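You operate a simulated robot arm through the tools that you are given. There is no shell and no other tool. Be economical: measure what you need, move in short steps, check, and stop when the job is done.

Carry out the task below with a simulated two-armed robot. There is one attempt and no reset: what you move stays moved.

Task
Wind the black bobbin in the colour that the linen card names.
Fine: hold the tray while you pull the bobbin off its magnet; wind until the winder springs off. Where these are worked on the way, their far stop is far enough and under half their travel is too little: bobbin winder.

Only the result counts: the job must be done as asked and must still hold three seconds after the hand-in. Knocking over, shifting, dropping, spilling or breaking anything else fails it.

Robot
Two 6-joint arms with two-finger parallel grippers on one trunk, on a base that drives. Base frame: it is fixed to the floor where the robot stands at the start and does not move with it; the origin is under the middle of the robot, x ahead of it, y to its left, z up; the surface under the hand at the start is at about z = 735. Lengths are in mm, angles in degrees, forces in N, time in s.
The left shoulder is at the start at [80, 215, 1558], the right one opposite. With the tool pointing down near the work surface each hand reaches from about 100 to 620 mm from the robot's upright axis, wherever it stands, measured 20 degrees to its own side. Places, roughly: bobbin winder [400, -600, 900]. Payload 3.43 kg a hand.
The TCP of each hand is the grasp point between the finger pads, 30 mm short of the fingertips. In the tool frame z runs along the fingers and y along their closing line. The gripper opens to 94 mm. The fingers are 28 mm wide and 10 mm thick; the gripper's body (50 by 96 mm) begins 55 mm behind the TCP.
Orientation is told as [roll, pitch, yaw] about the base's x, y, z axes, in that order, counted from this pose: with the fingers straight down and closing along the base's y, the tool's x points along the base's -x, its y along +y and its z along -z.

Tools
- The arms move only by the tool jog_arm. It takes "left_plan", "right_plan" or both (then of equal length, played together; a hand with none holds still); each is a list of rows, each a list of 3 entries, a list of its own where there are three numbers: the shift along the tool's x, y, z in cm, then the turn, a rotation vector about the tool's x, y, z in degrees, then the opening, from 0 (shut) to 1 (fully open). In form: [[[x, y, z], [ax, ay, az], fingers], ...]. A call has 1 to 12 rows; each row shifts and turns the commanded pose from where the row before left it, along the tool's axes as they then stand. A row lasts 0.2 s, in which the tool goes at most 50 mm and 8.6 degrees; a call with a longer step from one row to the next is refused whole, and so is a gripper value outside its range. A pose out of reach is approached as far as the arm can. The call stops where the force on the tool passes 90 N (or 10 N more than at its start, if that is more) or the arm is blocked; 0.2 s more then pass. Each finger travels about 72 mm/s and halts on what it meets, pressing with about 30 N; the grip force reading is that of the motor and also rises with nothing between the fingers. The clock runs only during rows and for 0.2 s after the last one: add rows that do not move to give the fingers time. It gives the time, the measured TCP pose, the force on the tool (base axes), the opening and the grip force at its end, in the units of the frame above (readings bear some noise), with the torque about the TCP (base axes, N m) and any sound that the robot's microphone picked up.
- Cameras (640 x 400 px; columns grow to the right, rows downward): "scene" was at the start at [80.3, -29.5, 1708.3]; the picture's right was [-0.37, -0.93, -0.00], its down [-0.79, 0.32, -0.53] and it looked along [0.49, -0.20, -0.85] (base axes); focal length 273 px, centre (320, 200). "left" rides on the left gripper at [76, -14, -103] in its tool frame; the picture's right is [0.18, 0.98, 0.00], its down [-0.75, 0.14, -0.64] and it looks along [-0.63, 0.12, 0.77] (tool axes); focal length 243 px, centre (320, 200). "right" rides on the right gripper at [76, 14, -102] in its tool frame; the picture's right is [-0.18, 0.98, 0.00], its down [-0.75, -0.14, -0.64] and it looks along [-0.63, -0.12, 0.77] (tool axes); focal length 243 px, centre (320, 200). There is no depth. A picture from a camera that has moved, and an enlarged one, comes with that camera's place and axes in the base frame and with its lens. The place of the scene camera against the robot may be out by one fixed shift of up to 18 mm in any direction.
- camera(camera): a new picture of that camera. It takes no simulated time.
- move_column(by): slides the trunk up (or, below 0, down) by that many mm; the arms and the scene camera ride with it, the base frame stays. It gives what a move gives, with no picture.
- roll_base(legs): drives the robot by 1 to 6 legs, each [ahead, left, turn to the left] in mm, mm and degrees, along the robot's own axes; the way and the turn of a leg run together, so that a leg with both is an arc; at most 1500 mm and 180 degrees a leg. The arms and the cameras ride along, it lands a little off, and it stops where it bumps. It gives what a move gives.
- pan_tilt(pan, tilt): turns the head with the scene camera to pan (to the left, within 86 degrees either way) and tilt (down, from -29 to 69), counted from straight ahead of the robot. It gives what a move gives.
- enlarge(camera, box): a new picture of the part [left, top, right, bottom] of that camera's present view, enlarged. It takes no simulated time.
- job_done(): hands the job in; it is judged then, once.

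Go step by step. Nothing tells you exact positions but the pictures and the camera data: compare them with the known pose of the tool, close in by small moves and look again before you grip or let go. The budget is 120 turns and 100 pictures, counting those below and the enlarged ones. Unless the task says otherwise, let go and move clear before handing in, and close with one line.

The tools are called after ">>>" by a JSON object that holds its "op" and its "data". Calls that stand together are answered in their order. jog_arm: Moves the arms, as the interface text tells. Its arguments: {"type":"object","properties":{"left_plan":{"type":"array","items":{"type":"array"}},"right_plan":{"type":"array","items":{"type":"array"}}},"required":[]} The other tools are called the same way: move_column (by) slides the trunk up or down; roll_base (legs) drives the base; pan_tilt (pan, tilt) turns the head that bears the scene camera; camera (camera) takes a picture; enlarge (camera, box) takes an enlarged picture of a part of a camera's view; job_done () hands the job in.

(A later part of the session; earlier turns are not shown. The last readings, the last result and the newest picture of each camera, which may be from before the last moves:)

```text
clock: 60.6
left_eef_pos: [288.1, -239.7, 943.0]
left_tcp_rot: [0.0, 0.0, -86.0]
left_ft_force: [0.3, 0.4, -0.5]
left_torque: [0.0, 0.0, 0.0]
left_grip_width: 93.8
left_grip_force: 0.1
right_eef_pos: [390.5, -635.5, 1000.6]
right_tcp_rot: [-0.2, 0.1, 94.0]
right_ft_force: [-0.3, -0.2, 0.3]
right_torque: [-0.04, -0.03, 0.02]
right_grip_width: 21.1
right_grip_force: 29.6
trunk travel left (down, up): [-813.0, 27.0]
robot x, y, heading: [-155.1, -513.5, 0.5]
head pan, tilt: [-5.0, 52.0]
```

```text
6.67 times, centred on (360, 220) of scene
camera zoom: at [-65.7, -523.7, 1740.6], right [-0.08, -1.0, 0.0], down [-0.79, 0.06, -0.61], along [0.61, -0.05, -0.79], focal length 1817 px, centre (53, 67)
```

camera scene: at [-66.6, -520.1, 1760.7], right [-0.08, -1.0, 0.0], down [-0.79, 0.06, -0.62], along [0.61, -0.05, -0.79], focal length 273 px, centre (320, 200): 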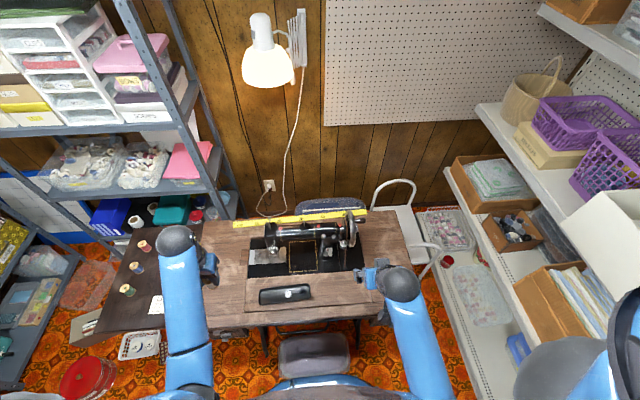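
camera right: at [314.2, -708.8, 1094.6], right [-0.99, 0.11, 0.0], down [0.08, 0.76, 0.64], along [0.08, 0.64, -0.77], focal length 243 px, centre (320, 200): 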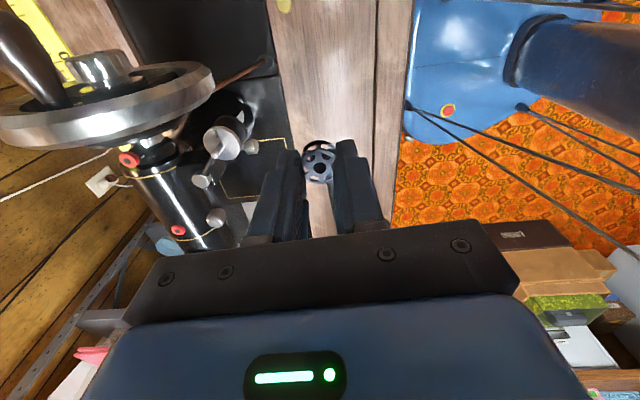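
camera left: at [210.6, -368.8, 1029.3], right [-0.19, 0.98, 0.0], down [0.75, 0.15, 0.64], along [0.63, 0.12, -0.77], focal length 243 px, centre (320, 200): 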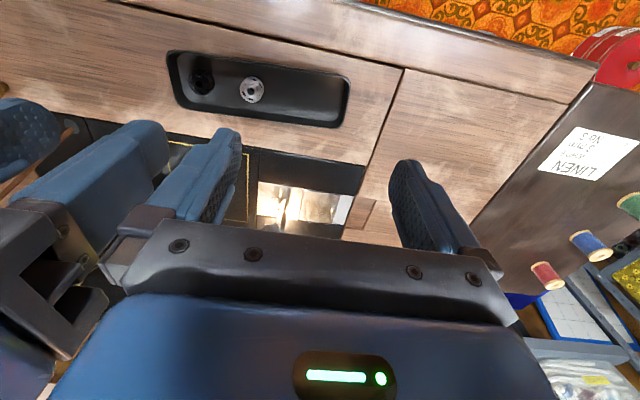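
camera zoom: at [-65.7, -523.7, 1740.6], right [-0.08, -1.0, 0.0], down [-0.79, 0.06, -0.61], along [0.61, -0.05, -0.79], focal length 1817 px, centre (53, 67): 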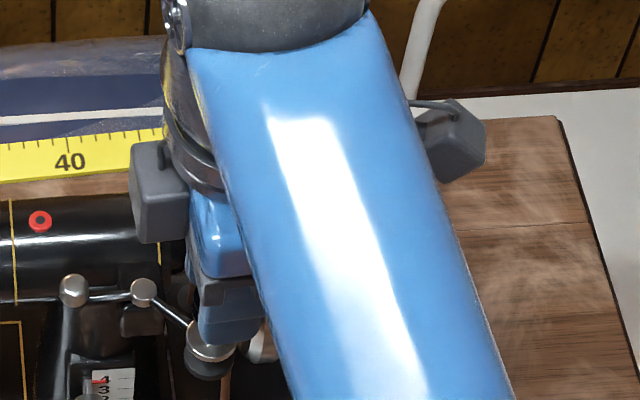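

Pin is ~3.5 mm off along x. Correct and lower in small steps watching force.

>>> {"op": "jog_arm", "data": {"right_plan": [[[0.06, -0.35, 0], [0, 0, 0], 0.1], [[0, 0, 0.5], [0, 0, 0], 0.1], [[0, 0, 0.5], [0, 0, 0], 0.1], [[0, 0, 0.5], [0, 0, 0], 0.1], [[0, 0, 0.4], [0, 0, 0], 0.1], [[0, 0, 0], [0, 0, 0], 0.1]]}}

>>> {"op": "enlarge", "data": {"camera": "right", "box": [240, 100, 400, 220]}}

```text
clock: 62.0
left_eef_pos: [289.5, -240.1, 942.3]
left_tcp_rot: [0.0, 0.1, -86.0]
left_ft_force: [0.5, -0.7, 0.5]
left_torque: [0.0, 0.0, 0.01]
left_grip_width: 94.0
left_grip_force: 0.2
right_eef_pos: [395.5, -635.0, 981.2]
right_tcp_rot: [-0.2, 0.0, 94.1]
right_ft_force: [0.1, -0.4, -0.1]
right_torque: [-0.01, -0.02, -0.01]
right_grip_width: 21.1
right_grip_force: 29.8
trunk travel left (down, up): [-813.0, 27.0]
robot x, y, heading: [-161.3, -514.6, 0.5]
head pan, tilt: [-5.0, 52.0]
```

```text
3.33 times, centred on (320, 160) of right
camera zoom: at [385.9, -713.0, 1085.0], right [-0.99, 0.11, 0.0], down [0.08, 0.76, 0.64], along [0.08, 0.64, -0.77], focal length 809 px, centre (320, 333)
```

zoom: 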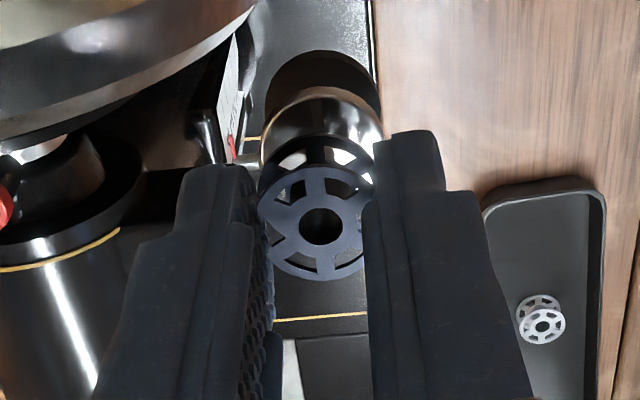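

>>> {"op": "jog_arm", "data": {"right_plan": [[[0.06, 0.05, 0.2], [0, 0, 0], 0.1], [[0, 0, 0.3], [0, 0, 0], 0.1], [[0, 0, 0.3], [0, 0, 0], 0.1], [[0, 0, 0], [0, 0, 0], 0.1]]}}

>>> {"op": "enlarge", "data": {"camera": "right", "box": [270, 110, 370, 185]}}

```text
clock: 63.0
left_eef_pos: [288.0, -239.1, 940.5]
left_tcp_rot: [-0.1, 0.1, -86.1]
left_ft_force: [0.7, -0.1, -0.3]
left_torque: [0.0, 0.03, -0.01]
left_grip_width: 93.7
left_grip_force: 0.0
right_eef_pos: [396.0, -635.6, 974.7]
right_tcp_rot: [-0.1, 0.1, 94.1]
right_ft_force: [-0.3, 0.4, -0.3]
right_torque: [-0.04, -0.01, 0.0]
right_grip_width: 21.2
right_grip_force: 30.1
trunk travel left (down, up): [-813.0, 27.0]
robot x, y, heading: [-155.3, -514.3, 0.4]
head pan, tilt: [-5.0, 52.0]
```

```text
5.33 times, centred on (320, 148) of right
camera zoom: at [385.5, -714.3, 1077.5], right [-0.99, 0.11, 0.0], down [0.08, 0.76, 0.64], along [0.08, 0.64, -0.77], focal length 1294 px, centre (320, 480)
```

zoom: 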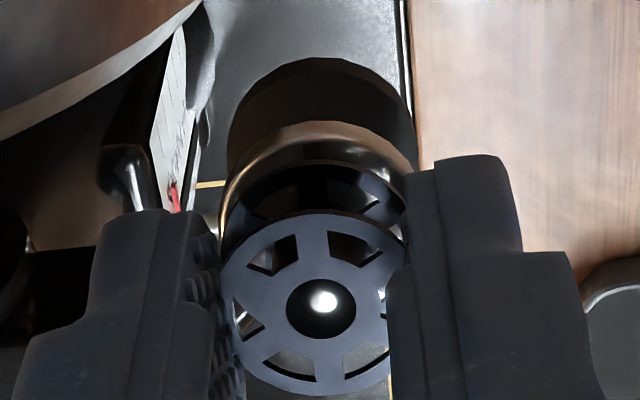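

The pin tip shows inside the bobbin's hole. Continue down until it seats.

>>> {"op": "jog_arm", "data": {"right_plan": [[[0, 0, 0.3], [0, 0, 0], 0.1], [[0, 0, 0.2], [0, 0, 0], 0.1], [[0, 0, 0.2], [0, 0, 0], 0.1], [[0, 0, 0], [0, 0, 0], 0.1]]}}

>>> {"op": "enlarge", "data": {"camera": "right", "box": [270, 110, 370, 185]}}

```text
clock: 64.0
left_eef_pos: [287.8, -239.6, 943.8]
left_tcp_rot: [0.1, 0.0, -85.9]
left_ft_force: [-0.6, 0.3, 0.4]
left_torque: [-0.04, -0.01, 0.01]
left_grip_width: 93.9
left_grip_force: 0.0
right_eef_pos: [394.1, -635.9, 967.3]
right_tcp_rot: [-0.4, 0.1, 94.1]
right_ft_force: [0.4, -1.6, 7.0]
right_torque: [-0.04, -0.02, -0.01]
right_grip_width: 21.3
right_grip_force: 30.1
trunk travel left (down, up): [-813.0, 27.0]
robot x, y, heading: [-159.2, -511.5, 0.7]
head pan, tilt: [-5.0, 52.0]
```

```text
5.33 times, centred on (320, 148) of right
camera zoom: at [385.0, -714.0, 1072.0], right [-0.99, 0.11, -0.01], down [0.08, 0.76, 0.64], along [0.08, 0.64, -0.77], focal length 1294 px, centre (320, 480)
```

zoom: 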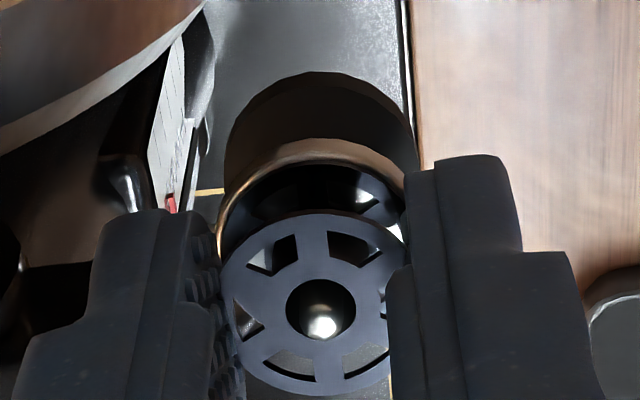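

Seated with light contact. Release and lift away.

>>> {"op": "jog_arm", "data": {"right_plan": [[[0, 0, 0], [0, 0, 0], 0.4], [[0, 0, 0], [0, 0, 0], 0.4], [[0, 0, -1.5], [0, 0, 0], 0.4], [[0, 0, -3], [0, 0, 0], 0.4], [[0, 3, -1], [0, 0, 0], 0.4], [[0, 4, 0], [0, 0, 0], 0.4], [[0, 0, 0], [0, 0, 0], 0.4]]}}

>>> {"op": "enlarge", "data": {"camera": "right", "box": [140, 20, 340, 180]}}

```text
clock: 65.6
left_eef_pos: [288.0, -239.6, 942.5]
left_tcp_rot: [-0.1, 0.0, -86.0]
left_ft_force: [-0.1, -0.6, 0.0]
left_torque: [0.01, 0.0, -0.01]
left_grip_width: 94.0
left_grip_force: 0.0
right_eef_pos: [325.2, -640.3, 1022.1]
right_tcp_rot: [-0.2, 0.1, 94.1]
right_ft_force: [-0.7, -0.3, -0.4]
right_torque: [0.0, -0.03, 0.01]
right_grip_width: 37.9
right_grip_force: 0.1
trunk travel left (down, up): [-813.0, 27.0]
robot x, y, heading: [-155.9, -518.8, 0.5]
head pan, tilt: [-5.0, 52.0]
```

```text
2.50 times, centred on (240, 100) of right
camera zoom: at [315.4, -718.5, 1126.7], right [-0.99, 0.11, 0.0], down [0.08, 0.76, 0.64], along [0.08, 0.64, -0.77], focal length 606 px, centre (520, 450)
```

zoom: 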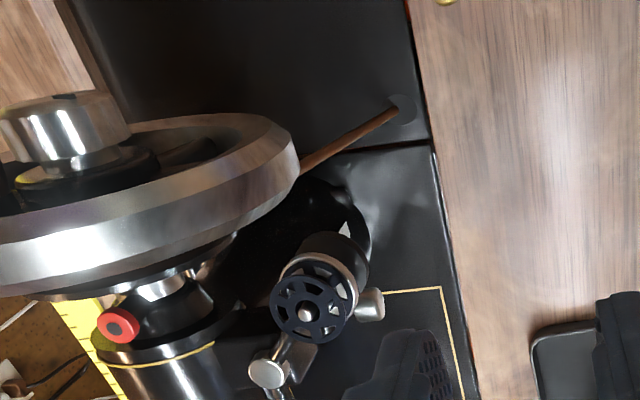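

Bobbin is on the winder pin. Now turn the right hand back to yaw 0 to view and grip the winder's lever knob.

>>> {"op": "jog_arm", "data": {"right_plan": [[[-4, -1.5, 0], [0, 0, 0], 0.4], [[0, 0, 0], [0, 0, 8.55], 0.4], [[0, 0, 0], [0, 0, 8.55], 0.4], [[0, 0, 0], [0, 0, 8.55], 0.4], [[0, 0, 0], [0, 0, 8.55], 0.4], [[0, 0, 0], [0, 0, 8.55], 0.4], [[0, 0, 0], [0, 0, 8.55], 0.4], [[0, 0, 0], [0, 0, 8.55], 0.4], [[0, 0, 0], [0, 0, 8.55], 0.4], [[0, 0, 0], [0, 0, 8.55], 0.4], [[0, 0, 0], [0, 0, 8.55], 0.4], [[0, 2.5, 0], [0, 0, 8.55], 0.4]]}}

>>> {"op": "camera", "data": {"camera": "right"}}

```text
clock: 68.2
left_eef_pos: [288.6, -239.4, 940.9]
left_tcp_rot: [0.0, 0.0, -86.1]
left_ft_force: [-0.2, -0.5, -0.2]
left_torque: [0.06, 0.02, -0.01]
left_grip_width: 93.9
left_grip_force: 0.0
right_eef_pos: [334.0, -575.5, 1021.5]
right_tcp_rot: [-0.1, -0.2, -0.1]
right_ft_force: [0.3, 0.1, -0.1]
right_torque: [-0.01, -0.02, 0.04]
right_grip_width: 37.5
right_grip_force: 0.1
trunk travel left (down, up): [-813.0, 27.0]
robot x, y, heading: [-156.7, -514.9, 0.7]
head pan, tilt: [-5.0, 52.0]
```

```text
26 pictures are left
camera right: at [256.2, -561.5, 1125.2], right [0.19, 0.98, 0.0], down [0.75, -0.14, 0.65], along [0.63, -0.12, -0.76], focal length 243 px, centre (320, 200)
```

right: 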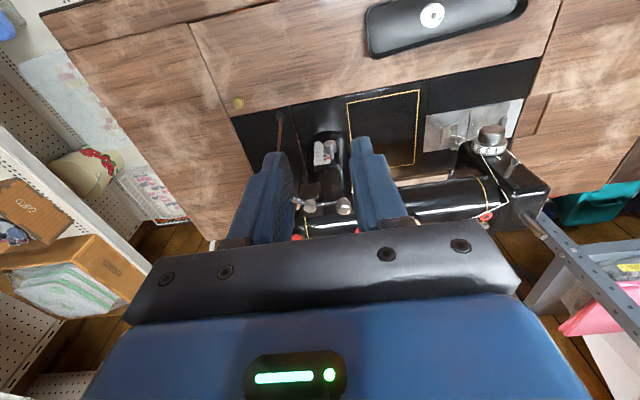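

>>> {"op": "enlarge", "data": {"camera": "right", "box": [280, 165, 376, 240]}}

```text
5.33 times, centred on (328, 202) of right
camera zoom: at [256.2, -561.5, 1125.2], right [0.19, 0.98, 0.0], down [0.75, -0.14, 0.65], along [0.63, -0.12, -0.76], focal length 1294 px, centre (277, 187)
```

zoom: 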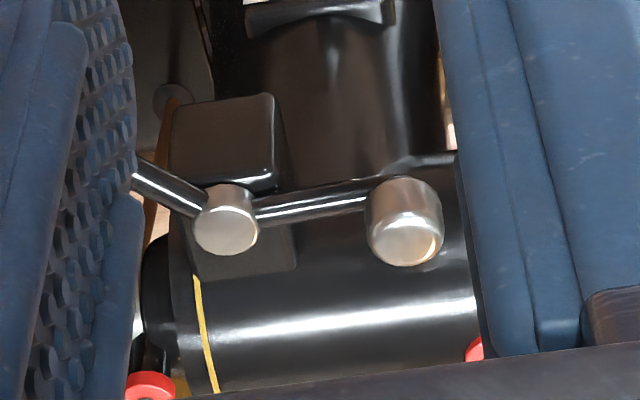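

Lever, pivot and platform are clear. Rather than grip the knob, I'll push the winder's platform/wheel toward the handwheel with closed fingers from the front: lower first to its height.

>>> {"op": "jog_arm", "data": {"right_plan": [[[0, -2.8, 0], [0, 0, 0], 0], [[0, -2.8, 0], [0, 0, 0], 0], [[0, 0, 4], [0, 0, 0], 0], [[0, 0, 3.9], [0, 0, 0], 0], [[0, 0, 0], [0, 0, 0], 0]]}}

>>> {"op": "camera", "data": {"camera": "right"}}

>>> {"op": "enlarge", "data": {"camera": "scene", "box": [320, 190, 400, 250]}}

```text
clock: 69.4
left_eef_pos: [289.0, -240.3, 943.0]
left_tcp_rot: [0.0, 0.0, -86.0]
left_ft_force: [0.1, -0.8, -0.7]
left_torque: [-0.02, 0.0, 0.02]
left_grip_width: 94.3
left_grip_force: 0.1
right_eef_pos: [335.5, -632.5, 943.1]
right_tcp_rot: [0.0, -0.3, 0.0]
right_ft_force: [0.3, -0.2, 0.3]
right_torque: [-0.01, 0.0, -0.02]
right_grip_width: 0.0
right_grip_force: 30.2
trunk travel left (down, up): [-813.0, 27.0]
robot x, y, heading: [-158.9, -516.4, 0.5]
head pan, tilt: [-5.0, 52.0]
```

```text
24 pictures are left
camera right: at [257.0, -617.9, 1047.0], right [0.18, 0.98, 0.0], down [0.75, -0.14, 0.65], along [0.63, -0.12, -0.76], focal length 243 px, centre (320, 200)
```

right: 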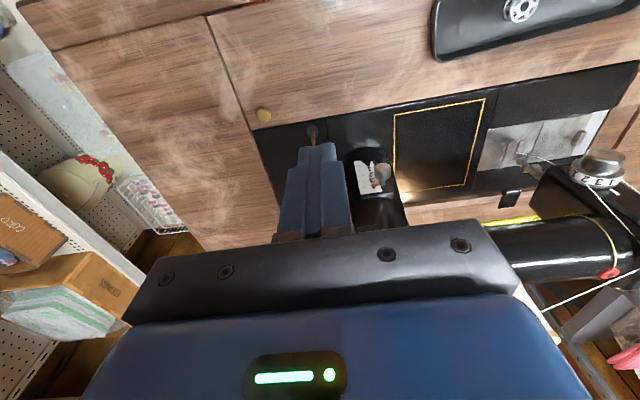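

```text
6.67 times, centred on (360, 220) of scene
camera zoom: at [-66.7, -524.5, 1740.7], right [-0.08, -1.0, 0.0], down [-0.79, 0.06, -0.62], along [0.61, -0.05, -0.79], focal length 1817 px, centre (53, 67)
```

zoom: 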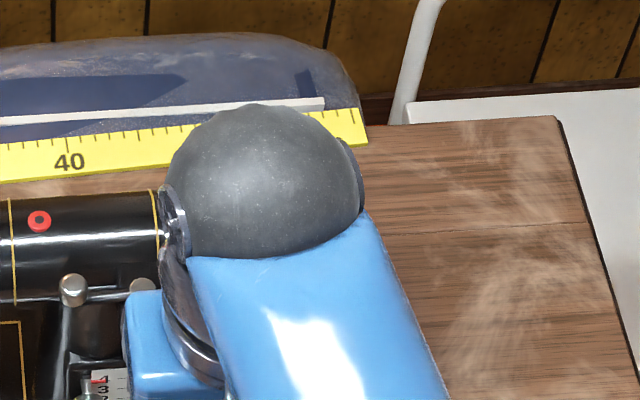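

The knob is visible in the scene view, so I can monitor it. Push forward.

>>> {"op": "jog_arm", "data": {"right_plan": [[[-1.4, 0, 0], [0, 0, 0], 0], [[-1.4, 0, 0], [0, 0, 0], 0], [[-0.5, 0, 0], [0, 0, 0], 0], [[-0.5, 0, 0], [0, 0, 0], 0], [[-0.5, 0, 0], [0, 0, 0], 0], [[0, 0, 0], [0, 0, 0], 0]]}}

>>> {"op": "enlarge", "data": {"camera": "scene", "box": [320, 190, 400, 250]}}

```text
clock: 70.8
left_eef_pos: [287.9, -239.2, 942.2]
left_tcp_rot: [0.0, 0.0, -86.0]
left_ft_force: [-1.1, -0.2, -0.1]
left_torque: [-0.01, 0.0, -0.03]
left_grip_width: 93.9
left_grip_force: 0.1
right_eef_pos: [376.0, -631.3, 943.5]
right_tcp_rot: [-0.1, -0.3, 0.0]
right_ft_force: [0.2, 0.8, -0.1]
right_torque: [0.0, -0.03, 0.02]
right_grip_width: 0.2
right_grip_force: 29.5
trunk travel left (down, up): [-813.0, 27.0]
robot x, y, heading: [-154.1, -515.9, 0.4]
head pan, tilt: [-5.0, 52.0]
```

```text
6.67 times, centred on (360, 220) of scene
camera zoom: at [-66.4, -524.0, 1740.7], right [-0.08, -1.0, 0.0], down [-0.79, 0.06, -0.62], along [0.61, -0.05, -0.79], focal length 1817 px, centre (53, 67)
```

zoom: 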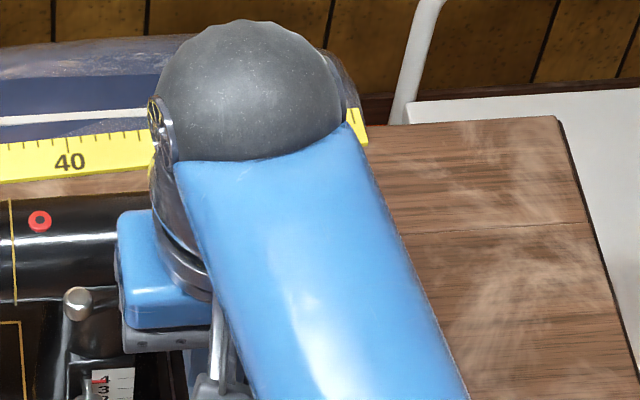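

The lever is rotating as expected. Keep pushing to the far stop.

>>> {"op": "jog_arm", "data": {"right_plan": [[[-0.4, 0, 0], [0, 0, 0], 0], [[-0.4, 0, 0], [0, 0, 0], 0], [[-0.4, 0, 0], [0, 0, 0], 0], [[0, 0, 0], [0, 0, 0], 0]]}}

>>> {"op": "enlarge", "data": {"camera": "scene", "box": [320, 190, 400, 250]}}

```text
clock: 71.8
left_eef_pos: [287.5, -238.4, 943.8]
left_tcp_rot: [0.1, 0.0, -86.0]
left_ft_force: [-0.1, -0.2, 0.0]
left_torque: [0.01, -0.01, 0.01]
left_grip_width: 94.2
left_grip_force: 0.1
right_eef_pos: [385.6, -631.7, 943.6]
right_tcp_rot: [-0.2, 0.0, 0.1]
right_ft_force: [-10.6, 3.8, -1.7]
right_torque: [0.09, 0.24, -0.03]
right_grip_width: 0.1
right_grip_force: 29.8
trunk travel left (down, up): [-813.0, 27.0]
robot x, y, heading: [-157.2, -517.7, 0.7]
head pan, tilt: [-5.0, 52.0]
```

```text
6.67 times, centred on (360, 220) of scene
camera zoom: at [-68.8, -523.2, 1740.8], right [-0.08, -1.0, 0.0], down [-0.79, 0.06, -0.62], along [0.61, -0.05, -0.79], focal length 1817 px, centre (53, 67)
```

zoom: 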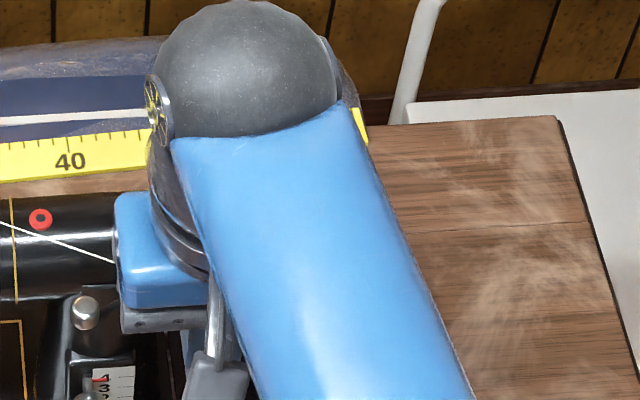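

Stop reached (force −11 N) and the thread now leads to the bobbin. Back off and check that it stays engaged.

>>> {"op": "jog_arm", "data": {"right_plan": [[[2, 0, 0], [0, 0, 0], 0], [[4, 0, 0], [0, 0, 0], 0], [[2, 0, -4], [0, 0, 0], 0], [[0, 0, -4], [0, 0, 0], 0], [[0, -4, -2], [0, 0, 0], 0], [[0, -4, 0], [0, 0, 0], 0], [[0, -4, 0], [0, 0, 0], 0], [[0, -4, 0], [0, 0, 0], 0]]}}

>>> {"op": "enlarge", "data": {"camera": "scene", "box": [310, 190, 410, 260]}}

```text
clock: 73.6
left_eef_pos: [288.4, -239.3, 943.7]
left_tcp_rot: [-0.1, 0.0, -86.0]
left_ft_force: [0.4, -0.5, 0.2]
left_torque: [0.01, 0.01, 0.02]
left_grip_width: 93.8
left_grip_force: 0.0
right_eef_pos: [314.6, -793.0, 1027.1]
right_tcp_rot: [-0.1, -0.2, 0.2]
right_ft_force: [0.9, -0.3, -0.1]
right_torque: [0.03, 0.03, 0.04]
right_grip_width: 0.0
right_grip_force: 29.8
right hand out of reach, approached as far as the arm can: row 5
trunk travel left (down, up): [-813.0, 27.0]
robot x, y, heading: [-154.9, -517.9, 0.6]
head pan, tilt: [-5.0, 52.0]
```

```text
5.71 times, centred on (360, 225) of scene
camera zoom: at [-65.9, -525.1, 1740.6], right [-0.08, -1.0, 0.0], down [-0.79, 0.06, -0.62], along [0.61, -0.05, -0.79], focal length 1558 px, centre (91, 57)
```

zoom: 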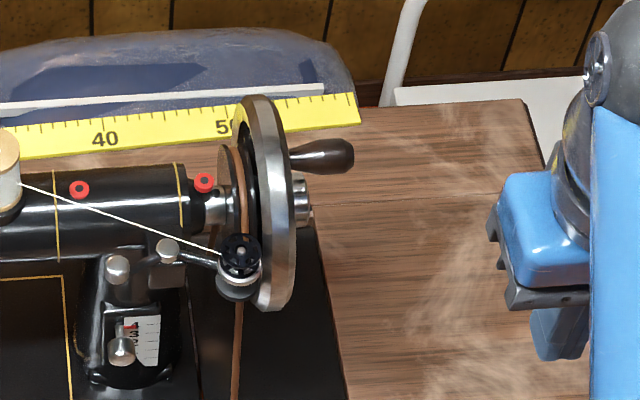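

The winder stays engaged. Now look at the handwheel crank with the right camera.

>>> {"op": "enlarge", "data": {"camera": "right", "box": [330, 100, 530, 250]}}

```text
2.67 times, centred on (430, 175) of right
camera zoom: at [237.0, -779.2, 1129.2], right [0.18, 0.98, 0.0], down [0.75, -0.14, 0.65], along [0.63, -0.12, -0.76], focal length 647 px, centre (27, 267)
```

zoom: 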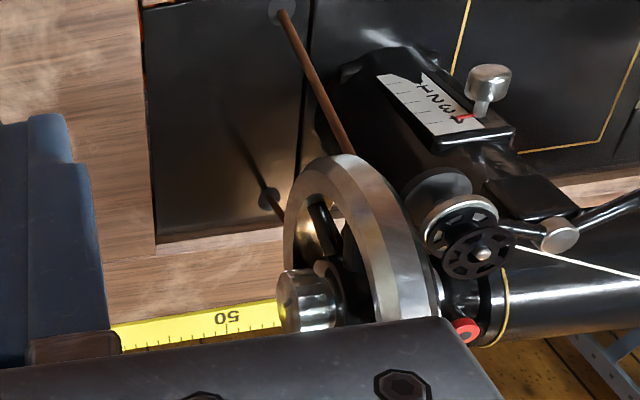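

The crank handle is roughly at (481,-716,934), hub axis near x=455, z=918. I'll turn the right hand 90° and bring it over the handle for a closer look.

>>> {"op": "jog_arm", "data": {"right_plan": [[[0, 0, 0], [0, 0, -8.2], 0.4], [[0, 0, 0], [0, 0, -8.2], 0.4], [[0, 0, 0], [0, 0, -8.2], 0.4], [[0, 0, 0], [0, 0, -8.2], 0.4], [[0, 0, 0], [0, 0, -8.2], 0.4], [[0, 0, 0], [0, 0, -8.2], 0.4], [[0, 0, 0], [0, 0, -8.2], 0.4], [[0, 0, 0], [0, 0, -8.2], 0.4], [[0, 0, 0], [0, 0, -8.2], 0.4], [[0, 0, 0], [0, 0, -8.2], 0.4], [[0, 0, 0], [0, 0, -8.2], 0.4], [[0, -4, 0], [0, 0, 0], 0.4]]}}

>>> {"op": "jog_arm", "data": {"right_plan": [[[0, -4, 0], [0, 0, 0], 0.4], [[0, -4, -0.5], [0, 0, 0], 0.4], [[-0.5, -2, -0.5], [0, 0, 0], 0.4], [[0, 0, 0], [0, 0, 0], 0.4]]}}

>>> {"op": "camera", "data": {"camera": "right"}}

```text
clock: 76.2
left_eef_pos: [290.0, -239.9, 941.4]
left_tcp_rot: [-0.1, 0.0, -86.1]
left_ft_force: [-1.0, 0.3, -1.0]
left_torque: [0.01, 0.03, -0.03]
left_grip_width: 94.1
left_grip_force: 0.0
right_eef_pos: [354.7, -792.3, 1027.4]
right_tcp_rot: [-0.1, 0.1, 90.4]
right_ft_force: [0.8, 0.1, -0.3]
right_torque: [0.01, 0.01, -0.03]
right_grip_width: 37.9
right_grip_force: 0.0
trunk travel left (down, up): [-813.0, 27.0]
robot x, y, heading: [-152.6, -518.0, 0.6]
head pan, tilt: [-5.0, 52.0]
```

```text
clock: 77.2
left_eef_pos: [287.9, -239.4, 941.8]
left_tcp_rot: [0.1, 0.0, -86.0]
left_ft_force: [0.4, 0.8, 0.2]
left_torque: [0.03, 0.0, 0.03]
left_grip_width: 94.1
left_grip_force: 0.1
right_eef_pos: [449.4, -784.5, 1038.9]
right_tcp_rot: [-0.4, 0.1, 90.3]
right_ft_force: [-0.3, -0.3, -0.8]
right_torque: [-0.03, 0.0, 0.01]
right_grip_width: 37.7
right_grip_force: 0.1
trunk travel left (down, up): [-813.0, 27.0]
robot x, y, heading: [-156.8, -513.8, 0.8]
head pan, tilt: [-5.0, 52.0]
```

```text
18 pictures are left
camera right: at [435.3, -861.5, 1141.2], right [-0.98, 0.18, -0.01], down [0.13, 0.75, 0.64], along [0.12, 0.63, -0.77], focal length 243 px, centre (320, 200)
```

right: 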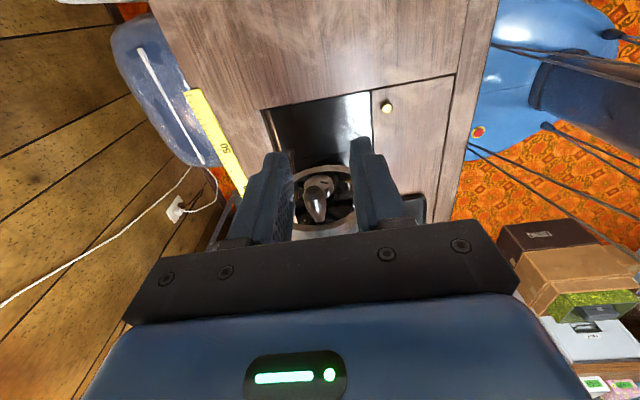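

>>> {"op": "enlarge", "data": {"camera": "right", "box": [285, 155, 365, 240]}}

```text
4.71 times, centred on (325, 198) of right
camera zoom: at [435.3, -861.5, 1141.2], right [-0.98, 0.18, -0.01], down [0.13, 0.75, 0.64], along [0.12, 0.63, -0.77], focal length 1142 px, centre (296, 212)
```

zoom: 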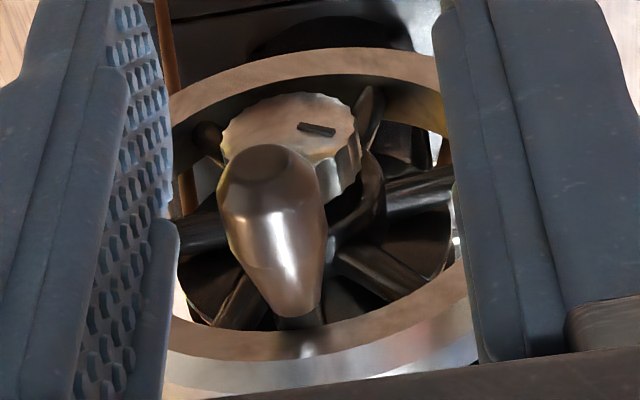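

Better estimate: hub axis at x≈467, z≈911; the handle is at the top (467, z≈960), radius ≈50, outer end y≈-724. I'll tilt the hand 30° so the body stays clear of the wheel, and approach.

>>> {"op": "jog_arm", "data": {"right_plan": [[[0, 0, 0], [0, -7.5, 0], 0.4], [[0, 0, 0], [0, -7.5, 0], 0.4], [[0, 0, 0], [0, -7.5, 0], 0.4], [[0, 0, 0], [0, -7.5, 0], 0.4], [[-0.7, -0.9, 3], [0, 0, 0], 0.4], [[-0.7, -0.9, 3], [0, 0, 0], 0.4], [[0, 0, 0], [0, 0, 0], 0.4]]}}

>>> {"op": "enlarge", "data": {"camera": "right", "box": [230, 100, 410, 240]}}

```text
clock: 78.8
left_eef_pos: [287.9, -239.7, 942.5]
left_tcp_rot: [0.1, 0.1, -86.0]
left_ft_force: [1.0, 0.0, -1.0]
left_torque: [0.01, -0.03, 0.0]
left_grip_width: 93.8
left_grip_force: 0.1
right_eef_pos: [471.5, -744.5, 992.8]
right_tcp_rot: [-0.2, -30.1, 90.4]
right_ft_force: [0.1, 0.2, 0.3]
right_torque: [0.02, 0.0, 0.0]
right_grip_width: 37.6
right_grip_force: 0.1
trunk travel left (down, up): [-813.0, 27.0]
robot x, y, heading: [-159.6, -514.1, 0.5]
head pan, tilt: [-5.0, 52.0]
```

```text
2.86 times, centred on (320, 170) of right
camera zoom: at [457.7, -862.1, 1044.0], right [-0.98, 0.16, 0.09], down [0.14, 0.33, 0.93], along [0.12, 0.93, -0.35], focal length 693 px, centre (320, 286)
```

zoom: 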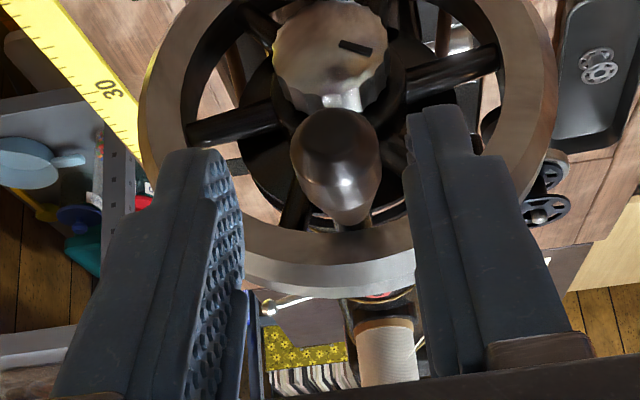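

Well aligned with the handle. Advance onto it and close.

>>> {"op": "jog_arm", "data": {"right_plan": [[[-0.1, 0.1, 1.5], [0, 0, 0], 0.4], [[-0.1, 0.05, 1.5], [0, 0, 0], 0.4], [[0, 0, 1.2], [0, 0, 0], 0.4], [[0, 0, 0], [0, 0, 0], 0.1], [[0, 0, 0], [0, 0, 0], 0.1], [[0, 0, 0], [0, 0, 0], 0.1]]}}

>>> {"op": "enlarge", "data": {"camera": "right", "box": [230, 80, 410, 220]}}

```text
clock: 80.2
left_eef_pos: [288.1, -239.5, 941.0]
left_tcp_rot: [0.0, 0.0, -86.0]
left_ft_force: [0.0, -0.7, 0.3]
left_torque: [-0.01, -0.03, -0.01]
left_grip_width: 94.1
left_grip_force: 0.1
right_eef_pos: [470.8, -720.3, 957.5]
right_tcp_rot: [-0.3, -30.0, 90.3]
right_ft_force: [0.1, 1.3, 0.1]
right_torque: [0.22, -0.05, -0.29]
right_grip_width: 21.8
right_grip_force: 44.8
trunk travel left (down, up): [-813.0, 27.0]
robot x, y, heading: [-154.2, -516.3, 0.6]
head pan, tilt: [-5.0, 52.0]
```

```text
2.86 times, centred on (320, 150) of right
camera zoom: at [455.4, -837.6, 1009.3], right [-0.98, 0.16, 0.09], down [0.14, 0.33, 0.93], along [0.12, 0.93, -0.35], focal length 693 px, centre (320, 343)
```

zoom: 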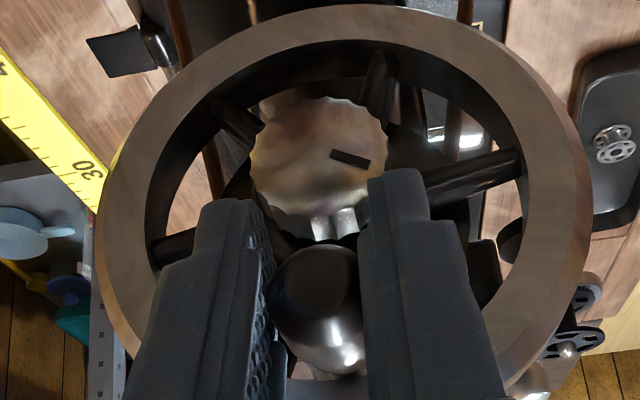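

Handle gripped at the top of its circle (r≈47). Test a 30° turn toward the operator side.

>>> {"op": "jog_arm", "data": {"right_plan": [[[0.08, 1.22, 0.14], [0, 0, 0], 0.1], [[0.235, 1.13, 0.41], [0, 0, 0], 0.1], [[0, 0, 0], [0, 0, 0], 0.1]]}}

>>> {"op": "camera", "data": {"camera": "right"}}

```text
clock: 81.0
left_eef_pos: [288.2, -237.5, 942.1]
left_tcp_rot: [0.1, 0.1, -86.0]
left_ft_force: [-0.3, -0.1, -0.3]
left_torque: [0.01, 0.03, 0.0]
left_grip_width: 94.0
left_grip_force: 0.2
right_eef_pos: [448.0, -719.8, 952.2]
right_tcp_rot: [-0.4, -29.9, 90.5]
right_ft_force: [0.7, 5.7, 0.1]
right_torque: [0.63, 0.0, -0.26]
right_grip_width: 22.1
right_grip_force: 44.7
trunk travel left (down, up): [-813.0, 27.0]
robot x, y, heading: [-156.8, -513.8, 0.7]
head pan, tilt: [-5.0, 52.0]
```

```text
14 pictures are left
camera right: at [432.6, -837.7, 1003.4], right [-0.98, 0.16, 0.09], down [0.14, 0.33, 0.93], along [0.12, 0.93, -0.35], focal length 243 px, centre (320, 200)
```

right: 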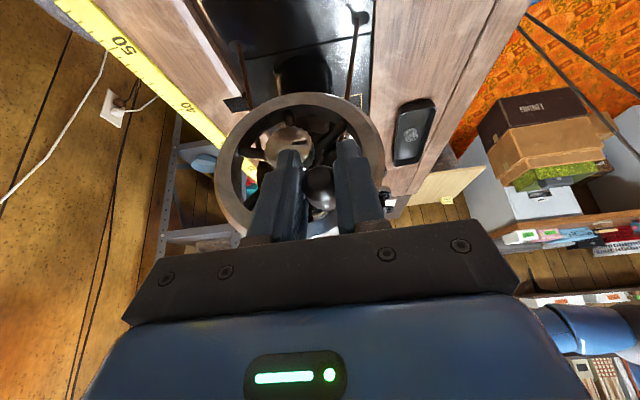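

The wheel turns easily. Continue through the bottom.

>>> {"op": "jog_arm", "data": {"right_plan": [[[0.86, 1.72, 1.49], [0, 0, 0], 0.1], [[1.175, 0.63, 2.035], [0, 0, 0], 0.1], [[1.175, -0.63, 2.035], [0, 0, 0], 0.1], [[0.86, -1.72, 1.49], [0, 0, 0], 0.1], [[0.315, -2.35, 0.545], [0, 0, 0], 0.1]]}}

```text
clock: 82.2
left_eef_pos: [289.2, -239.3, 940.9]
left_tcp_rot: [0.0, 0.0, -86.1]
left_ft_force: [-0.2, 0.6, 0.3]
left_torque: [-0.03, -0.01, 0.0]
left_grip_width: 94.0
left_grip_force: 0.1
right_eef_pos: [447.5, -719.2, 872.5]
right_tcp_rot: [0.5, -29.9, 90.1]
right_ft_force: [-13.0, 11.8, -22.0]
right_torque: [0.46, 0.06, -0.39]
right_grip_width: 21.8
right_grip_force: 44.7
right hand out of reach, approached as far as the arm can: row 5
trunk travel left (down, up): [-813.0, 27.0]
robot x, y, heading: [-158.2, -514.3, 0.5]
head pan, tilt: [-5.0, 52.0]
```

The bottom of the circle is out of reach with the trunk this high. Release, back off, lower the trunk and regrip.

>>> {"op": "jog_arm", "data": {"right_plan": [[[0, 0, 0], [0, 0, 0], 0.4], [[0, 0, 0], [0, 0, 0], 0.4], [[0, 0, -3], [0, 0, 0], 0.4], [[0, 0, -4], [0, 0, 0], 0.4], [[0, 0, -2], [0, 0, 0], 0.4]]}}

>>> {"op": "move_column", "data": {"by": -80}}

>>> {"op": "jog_arm", "data": {"right_plan": [[[-2, 0, -3.46], [0, 0, 0], 0.4], [[-2, 0, -3.46], [0, 0, 0], 0.4], [[0, 0, 0], [0, 0, 0], 0.4]]}}

>>> {"op": "enlarge", "data": {"camera": "right", "box": [200, 60, 440, 240]}}

```text
clock: 83.4
left_eef_pos: [289.1, -240.1, 942.8]
left_tcp_rot: [0.0, 0.0, -86.0]
left_ft_force: [0.1, 0.2, -0.2]
left_torque: [-0.02, -0.03, 0.03]
left_grip_width: 93.9
left_grip_force: 0.1
right_eef_pos: [450.8, -766.4, 954.4]
right_tcp_rot: [-0.3, -29.9, 90.2]
right_ft_force: [0.3, 0.0, -1.1]
right_torque: [0.0, 0.04, 0.03]
right_grip_width: 37.7
right_grip_force: 0.0
trunk travel left (down, up): [-813.0, 27.0]
robot x, y, heading: [-158.5, -515.2, 0.7]
head pan, tilt: [-5.0, 52.0]
```

```text
clock: 84.6
left_eef_pos: [287.6, -239.6, 861.7]
left_tcp_rot: [0.0, 0.0, -86.1]
left_ft_force: [-0.5, 0.8, 0.2]
left_torque: [-0.01, -0.03, -0.02]
left_grip_width: 94.2
left_grip_force: 0.1
right_eef_pos: [449.6, -766.4, 875.7]
right_tcp_rot: [-0.3, -29.9, 90.4]
right_ft_force: [0.1, -0.4, -0.7]
right_torque: [-0.01, 0.03, 0.01]
right_grip_width: 37.7
right_grip_force: 0.0
trunk travel left (down, up): [-733.0, 107.0]
robot x, y, heading: [-159.6, -514.8, 0.7]
head pan, tilt: [-5.0, 52.0]
```

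```text
clock: 85.4
left_eef_pos: [289.1, -240.9, 861.6]
left_tcp_rot: [0.0, 0.0, -86.0]
left_ft_force: [0.3, -0.3, 0.3]
left_torque: [0.0, 0.03, 0.02]
left_grip_width: 94.0
left_grip_force: 0.1
right_eef_pos: [450.0, -767.5, 955.4]
right_tcp_rot: [-0.2, -29.9, 90.4]
right_ft_force: [0.0, 0.3, -1.0]
right_torque: [0.04, -0.01, 0.0]
right_grip_width: 37.3
right_grip_force: 0.0
trunk travel left (down, up): [-733.0, 107.0]
robot x, y, heading: [-161.7, -515.4, 0.8]
head pan, tilt: [-5.0, 52.0]
```

```text
2.22 times, centred on (320, 150) of right
camera zoom: at [434.9, -884.5, 1007.6], right [-0.98, 0.16, 0.09], down [0.14, 0.33, 0.93], along [0.12, 0.93, -0.35], focal length 539 px, centre (320, 311)
```

zoom: 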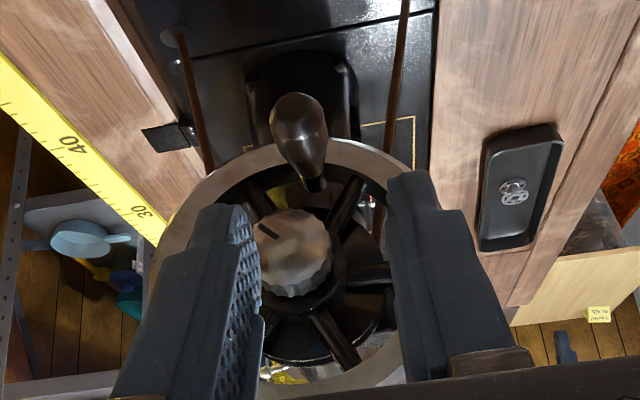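

Handle is now at about (458.5, z 869.5). Regrip there.

>>> {"op": "jog_arm", "data": {"right_plan": [[[0.27, -0.85, 2], [0, 0, 0], 0.4], [[0, 0, 3], [0, 0, 0], 0.4], [[0, 0, 3], [0, 0, 0], 0.4], [[0, 0, 1.7], [0, 0, 0], 0.4], [[0, 0, 0], [0, 0, 0], 0.1], [[0, 0, 0], [0, 0, 0], 0.1], [[0, 0, 0], [0, 0, 0], 0.1]]}}

```text
clock: 87.0
left_eef_pos: [288.3, -239.2, 862.3]
left_tcp_rot: [0.0, -0.1, -85.9]
left_ft_force: [0.5, -0.2, -0.6]
left_torque: [-0.03, 0.0, 0.03]
left_grip_width: 94.3
left_grip_force: 0.1
right_eef_pos: [458.2, -720.1, 869.6]
right_tcp_rot: [-0.4, -29.8, 90.3]
right_ft_force: [-0.5, 1.6, -0.3]
right_torque: [0.03, -0.02, -0.37]
right_grip_width: 21.7
right_grip_force: 45.2
trunk travel left (down, up): [-733.0, 107.0]
robot x, y, heading: [-159.2, -514.4, 0.6]
head pan, tilt: [-5.0, 52.0]
```

>>> {"op": "jog_arm", "data": {"right_plan": [[[0.077, -1.16, 0.133], [0, 0, 0], 0.1], [[-0.3, -2.25, -0.522], [0, 0, 0], 0.1], [[-0.823, -1.647, -1.426], [0, 0, 0], 0.1], [[-1.125, -0.603, -1.949], [0, 0, 0], 0.1], [[-1.125, 0.603, -1.949], [0, 0, 0], 0.1], [[-0.823, 1.647, -1.426], [0, 0, 0], 0.1], [[-0.3, 2.25, -0.522], [0, 0, 0], 0.1]]}}

```text
clock: 88.6
left_eef_pos: [285.8, -239.1, 863.4]
left_tcp_rot: [0.2, 0.0, -85.9]
left_ft_force: [-0.3, -0.5, -0.4]
left_torque: [-0.01, 0.05, 0.02]
left_grip_width: 94.0
left_grip_force: 0.1
right_eef_pos: [465.3, -720.6, 958.9]
right_tcp_rot: [-0.3, -29.9, 90.4]
right_ft_force: [-2.2, -1.0, 11.8]
right_torque: [-0.34, 0.02, -0.49]
right_grip_width: 21.7
right_grip_force: 45.2
trunk travel left (down, up): [-733.0, 107.0]
robot x, y, heading: [-157.4, -514.6, 0.4]
head pan, tilt: [-5.0, 52.0]
```

Full circle works. Another whole revolution.

>>> {"op": "jog_arm", "data": {"right_plan": [[[0.308, 2.3, 0.533], [0, 0, 0], 0.1], [[0.842, 1.684, 1.458], [0, 0, 0], 0.1], [[1.15, 0.616, 1.992], [0, 0, 0], 0.1], [[1.15, -0.616, 1.992], [0, 0, 0], 0.1], [[0.842, -1.684, 1.458], [0, 0, 0], 0.1], [[0.308, -2.3, 0.533], [0, 0, 0], 0.1], [[-0.308, -2.3, -0.533], [0, 0, 0], 0.1], [[-0.842, -1.684, -1.458], [0, 0, 0], 0.1], [[-1.15, -0.616, -1.992], [0, 0, 0], 0.1], [[-1.15, 0.616, -1.992], [0, 0, 0], 0.1], [[-0.842, 1.684, -1.458], [0, 0, 0], 0.1], [[-0.308, 2.3, -0.533], [0, 0, 0], 0.1]]}}

>>> {"op": "enlarge", "data": {"camera": "scene", "box": [290, 180, 410, 270]}}

```text
clock: 91.2
left_eef_pos: [285.4, -239.1, 863.1]
left_tcp_rot: [0.4, 0.0, -85.9]
left_ft_force: [-0.7, -0.8, 0.6]
left_torque: [0.0, -0.04, 0.02]
left_grip_width: 94.0
left_grip_force: 0.2
right_eef_pos: [466.0, -720.5, 959.4]
right_tcp_rot: [-0.6, -30.0, 90.5]
right_ft_force: [-1.4, -2.9, 14.2]
right_torque: [-0.19, 0.01, -0.45]
right_grip_width: 21.7
right_grip_force: 45.1
trunk travel left (down, up): [-733.0, 107.0]
robot x, y, heading: [-158.1, -517.9, 0.6]
head pan, tilt: [-5.0, 52.0]
```

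```text
4.44 times, centred on (350, 225) of scene
camera zoom: at [-73.0, -523.9, 1661.4], right [-0.08, -1.0, 0.0], down [-0.78, 0.06, -0.62], along [0.62, -0.05, -0.79], focal length 1212 px, centre (187, 89)
```

zoom: 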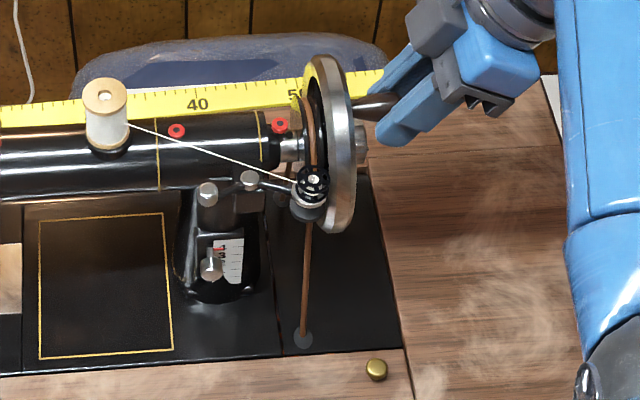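

>>> {"op": "enlarge", "data": {"camera": "scene", "box": [334, 206, 362, 230]}}

>>> {"op": "jog_arm", "data": {"right_plan": [[[0.308, 2.3, 0.533], [0, 0, 0], 0.1], [[0.842, 1.684, 1.458], [0, 0, 0], 0.1], [[1.15, 0.616, 1.992], [0, 0, 0], 0.1], [[1.15, -0.616, 1.992], [0, 0, 0], 0.1], [[0.842, -1.684, 1.458], [0, 0, 0], 0.1], [[0.308, -2.3, 0.533], [0, 0, 0], 0.1], [[-0.308, -2.3, -0.533], [0, 0, 0], 0.1], [[-0.842, -1.684, -1.458], [0, 0, 0], 0.1], [[-1.15, -0.616, -1.992], [0, 0, 0], 0.1], [[-1.15, 0.616, -1.992], [0, 0, 0], 0.1], [[-0.842, 1.684, -1.458], [0, 0, 0], 0.1], [[-0.308, 2.3, -0.533], [0, 0, 0], 0.1]]}}

>>> {"op": "enlarge", "data": {"camera": "scene", "box": [334, 206, 362, 230]}}

```text
16.00 times, centred on (348, 218) of scene
camera zoom: at [-73.0, -523.9, 1661.4], right [-0.08, -1.0, 0.0], down [-0.78, 0.06, -0.62], along [0.62, -0.05, -0.79], focal length 4362 px, centre (-128, -88)
```

zoom: 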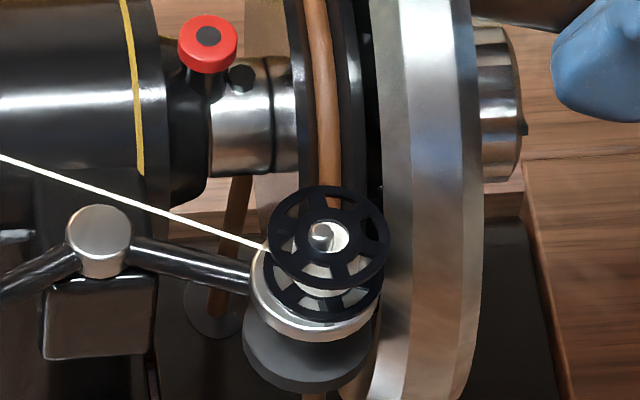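

```text
clock: 93.8
left_eef_pos: [285.9, -238.6, 863.7]
left_tcp_rot: [0.2, 0.1, -86.0]
left_ft_force: [-0.6, 0.9, -0.1]
left_torque: [0.0, -0.01, -0.05]
left_grip_width: 94.0
left_grip_force: 0.1
right_eef_pos: [465.8, -721.2, 959.5]
right_tcp_rot: [-0.3, -29.8, 90.5]
right_ft_force: [-1.6, 0.0, 11.7]
right_torque: [0.1, -0.02, -0.66]
right_grip_width: 22.0
right_grip_force: 44.9
trunk travel left (down, up): [-733.0, 107.0]
robot x, y, heading: [-161.7, -513.6, 0.7]
head pan, tilt: [-5.0, 52.0]
```

```text
16.00 times, centred on (348, 218) of scene
camera zoom: at [-72.5, -523.1, 1661.3], right [-0.08, -1.0, 0.0], down [-0.78, 0.06, -0.62], along [0.62, -0.05, -0.79], focal length 4362 px, centre (-128, -88)
```

zoom: 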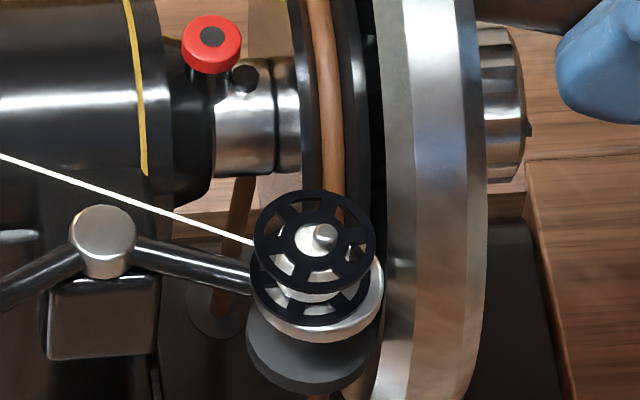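

White thread is building on the bobbin. Keep winding.

>>> {"op": "jog_arm", "data": {"right_plan": [[[0.308, 2.3, 0.533], [0, 0, 0], 0.1], [[0.842, 1.684, 1.458], [0, 0, 0], 0.1], [[1.15, 0.616, 1.992], [0, 0, 0], 0.1], [[1.15, -0.616, 1.992], [0, 0, 0], 0.1], [[0.842, -1.684, 1.458], [0, 0, 0], 0.1], [[0.308, -2.3, 0.533], [0, 0, 0], 0.1], [[-0.308, -2.3, -0.533], [0, 0, 0], 0.1], [[-0.842, -1.684, -1.458], [0, 0, 0], 0.1], [[-1.15, -0.616, -1.992], [0, 0, 0], 0.1], [[-1.15, 0.616, -1.992], [0, 0, 0], 0.1], [[-0.842, 1.684, -1.458], [0, 0, 0], 0.1], [[-0.308, 2.3, -0.533], [0, 0, 0], 0.1]]}}

>>> {"op": "jog_arm", "data": {"right_plan": [[[0.308, 2.3, 0.533], [0, 0, 0], 0.1], [[0.842, 1.684, 1.458], [0, 0, 0], 0.1], [[1.15, 0.616, 1.992], [0, 0, 0], 0.1], [[1.15, -0.616, 1.992], [0, 0, 0], 0.1], [[0.842, -1.684, 1.458], [0, 0, 0], 0.1], [[0.308, -2.3, 0.533], [0, 0, 0], 0.1], [[-0.308, -2.3, -0.533], [0, 0, 0], 0.1], [[-0.842, -1.684, -1.458], [0, 0, 0], 0.1], [[-1.15, -0.616, -1.992], [0, 0, 0], 0.1], [[-1.15, 0.616, -1.992], [0, 0, 0], 0.1], [[-0.842, 1.684, -1.458], [0, 0, 0], 0.1], [[-0.308, 2.3, -0.533], [0, 0, 0], 0.1]]}}

>>> {"op": "enlarge", "data": {"camera": "scene", "box": [334, 206, 362, 230]}}

```text
clock: 96.4
left_eef_pos: [286.4, -238.5, 863.4]
left_tcp_rot: [0.2, 0.0, -86.0]
left_ft_force: [-0.1, -0.5, -0.1]
left_torque: [-0.01, -0.03, -0.01]
left_grip_width: 93.8
left_grip_force: 0.0
right_eef_pos: [467.2, -720.8, 960.4]
right_tcp_rot: [-0.3, -29.8, 90.4]
right_ft_force: [-2.2, -1.2, 7.5]
right_torque: [-0.29, 0.03, -0.41]
right_grip_width: 21.8
right_grip_force: 44.8
trunk travel left (down, up): [-733.0, 107.0]
robot x, y, heading: [-157.3, -512.7, 0.6]
head pan, tilt: [-5.0, 52.0]
```

```text
clock: 99.0
left_eef_pos: [286.3, -239.3, 862.9]
left_tcp_rot: [0.2, 0.1, -86.0]
left_ft_force: [0.2, -0.1, 0.1]
left_torque: [-0.02, -0.02, 0.0]
left_grip_width: 94.0
left_grip_force: 0.1
right_eef_pos: [463.8, -721.4, 958.8]
right_tcp_rot: [-0.2, -30.0, 90.4]
right_ft_force: [-2.6, -4.8, 6.2]
right_torque: [0.0, -0.03, -0.47]
right_grip_width: 21.6
right_grip_force: 44.9
trunk travel left (down, up): [-733.0, 107.0]
robot x, y, heading: [-160.7, -513.9, 0.8]
head pan, tilt: [-5.0, 52.0]
```

```text
16.00 times, centred on (348, 218) of scene
camera zoom: at [-71.6, -524.6, 1661.0], right [-0.08, -1.0, 0.0], down [-0.78, 0.06, -0.62], along [0.62, -0.05, -0.79], focal length 4362 px, centre (-128, -88)
```

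zoom: 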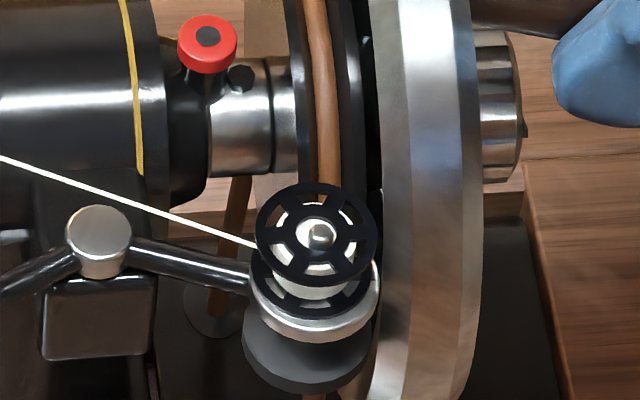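

The thread pack is growing. Continue.

>>> {"op": "jog_arm", "data": {"right_plan": [[[0.308, 2.3, 0.533], [0, 0, 0], 0.1], [[0.842, 1.684, 1.458], [0, 0, 0], 0.1], [[1.15, 0.616, 1.992], [0, 0, 0], 0.1], [[1.15, -0.616, 1.992], [0, 0, 0], 0.1], [[0.842, -1.684, 1.458], [0, 0, 0], 0.1], [[0.308, -2.3, 0.533], [0, 0, 0], 0.1], [[-0.308, -2.3, -0.533], [0, 0, 0], 0.1], [[-0.842, -1.684, -1.458], [0, 0, 0], 0.1], [[-1.15, -0.616, -1.992], [0, 0, 0], 0.1], [[-1.15, 0.616, -1.992], [0, 0, 0], 0.1], [[-0.842, 1.684, -1.458], [0, 0, 0], 0.1], [[-0.308, 2.3, -0.533], [0, 0, 0], 0.1]]}}

>>> {"op": "jog_arm", "data": {"right_plan": [[[0.308, 2.3, 0.533], [0, 0, 0], 0.1], [[0.842, 1.684, 1.458], [0, 0, 0], 0.1], [[1.15, 0.616, 1.992], [0, 0, 0], 0.1], [[1.15, -0.616, 1.992], [0, 0, 0], 0.1], [[0.842, -1.684, 1.458], [0, 0, 0], 0.1], [[0.308, -2.3, 0.533], [0, 0, 0], 0.1], [[-0.308, -2.3, -0.533], [0, 0, 0], 0.1], [[-0.842, -1.684, -1.458], [0, 0, 0], 0.1], [[-1.15, -0.616, -1.992], [0, 0, 0], 0.1], [[-1.15, 0.616, -1.992], [0, 0, 0], 0.1], [[-0.842, 1.684, -1.458], [0, 0, 0], 0.1], [[-0.308, 2.3, -0.533], [0, 0, 0], 0.1]]}}

>>> {"op": "enlarge", "data": {"camera": "scene", "box": [334, 206, 362, 230]}}

```text
clock: 101.6
left_eef_pos: [286.5, -239.8, 863.7]
left_tcp_rot: [0.3, 0.0, -86.0]
left_ft_force: [-0.5, -0.1, 0.2]
left_torque: [-0.01, -0.03, 0.03]
left_grip_width: 94.1
left_grip_force: 0.1
right_eef_pos: [465.1, -721.3, 960.3]
right_tcp_rot: [-0.3, -29.9, 90.3]
right_ft_force: [-1.8, 0.9, 3.9]
right_torque: [-0.24, -0.02, -0.43]
right_grip_width: 21.9
right_grip_force: 45.5
trunk travel left (down, up): [-733.0, 107.0]
robot x, y, heading: [-156.8, -518.0, 0.5]
head pan, tilt: [-5.0, 52.0]
```

```text
clock: 104.2
left_eef_pos: [285.1, -239.2, 864.0]
left_tcp_rot: [0.3, -0.1, -86.0]
left_ft_force: [-0.7, 0.2, 0.3]
left_torque: [0.03, -0.02, -0.01]
left_grip_width: 94.3
left_grip_force: 0.0
right_eef_pos: [464.7, -720.2, 960.5]
right_tcp_rot: [-0.4, -29.9, 90.5]
right_ft_force: [-2.8, -0.7, 17.7]
right_torque: [-0.35, 0.01, -0.47]
right_grip_width: 22.0
right_grip_force: 44.9
trunk travel left (down, up): [-733.0, 107.0]
robot x, y, heading: [-157.7, -516.7, 0.7]
head pan, tilt: [-5.0, 52.0]
```

```text
16.00 times, centred on (348, 218) of scene
camera zoom: at [-74.0, -523.1, 1661.5], right [-0.08, -1.0, 0.0], down [-0.78, 0.06, -0.62], along [0.62, -0.05, -0.79], focal length 4362 px, centre (-128, -88)
```

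zoom: 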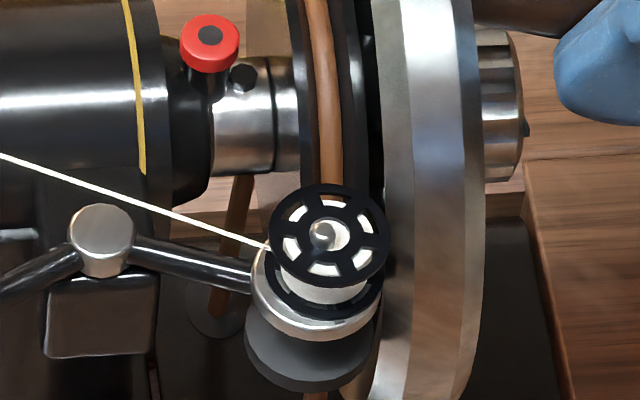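

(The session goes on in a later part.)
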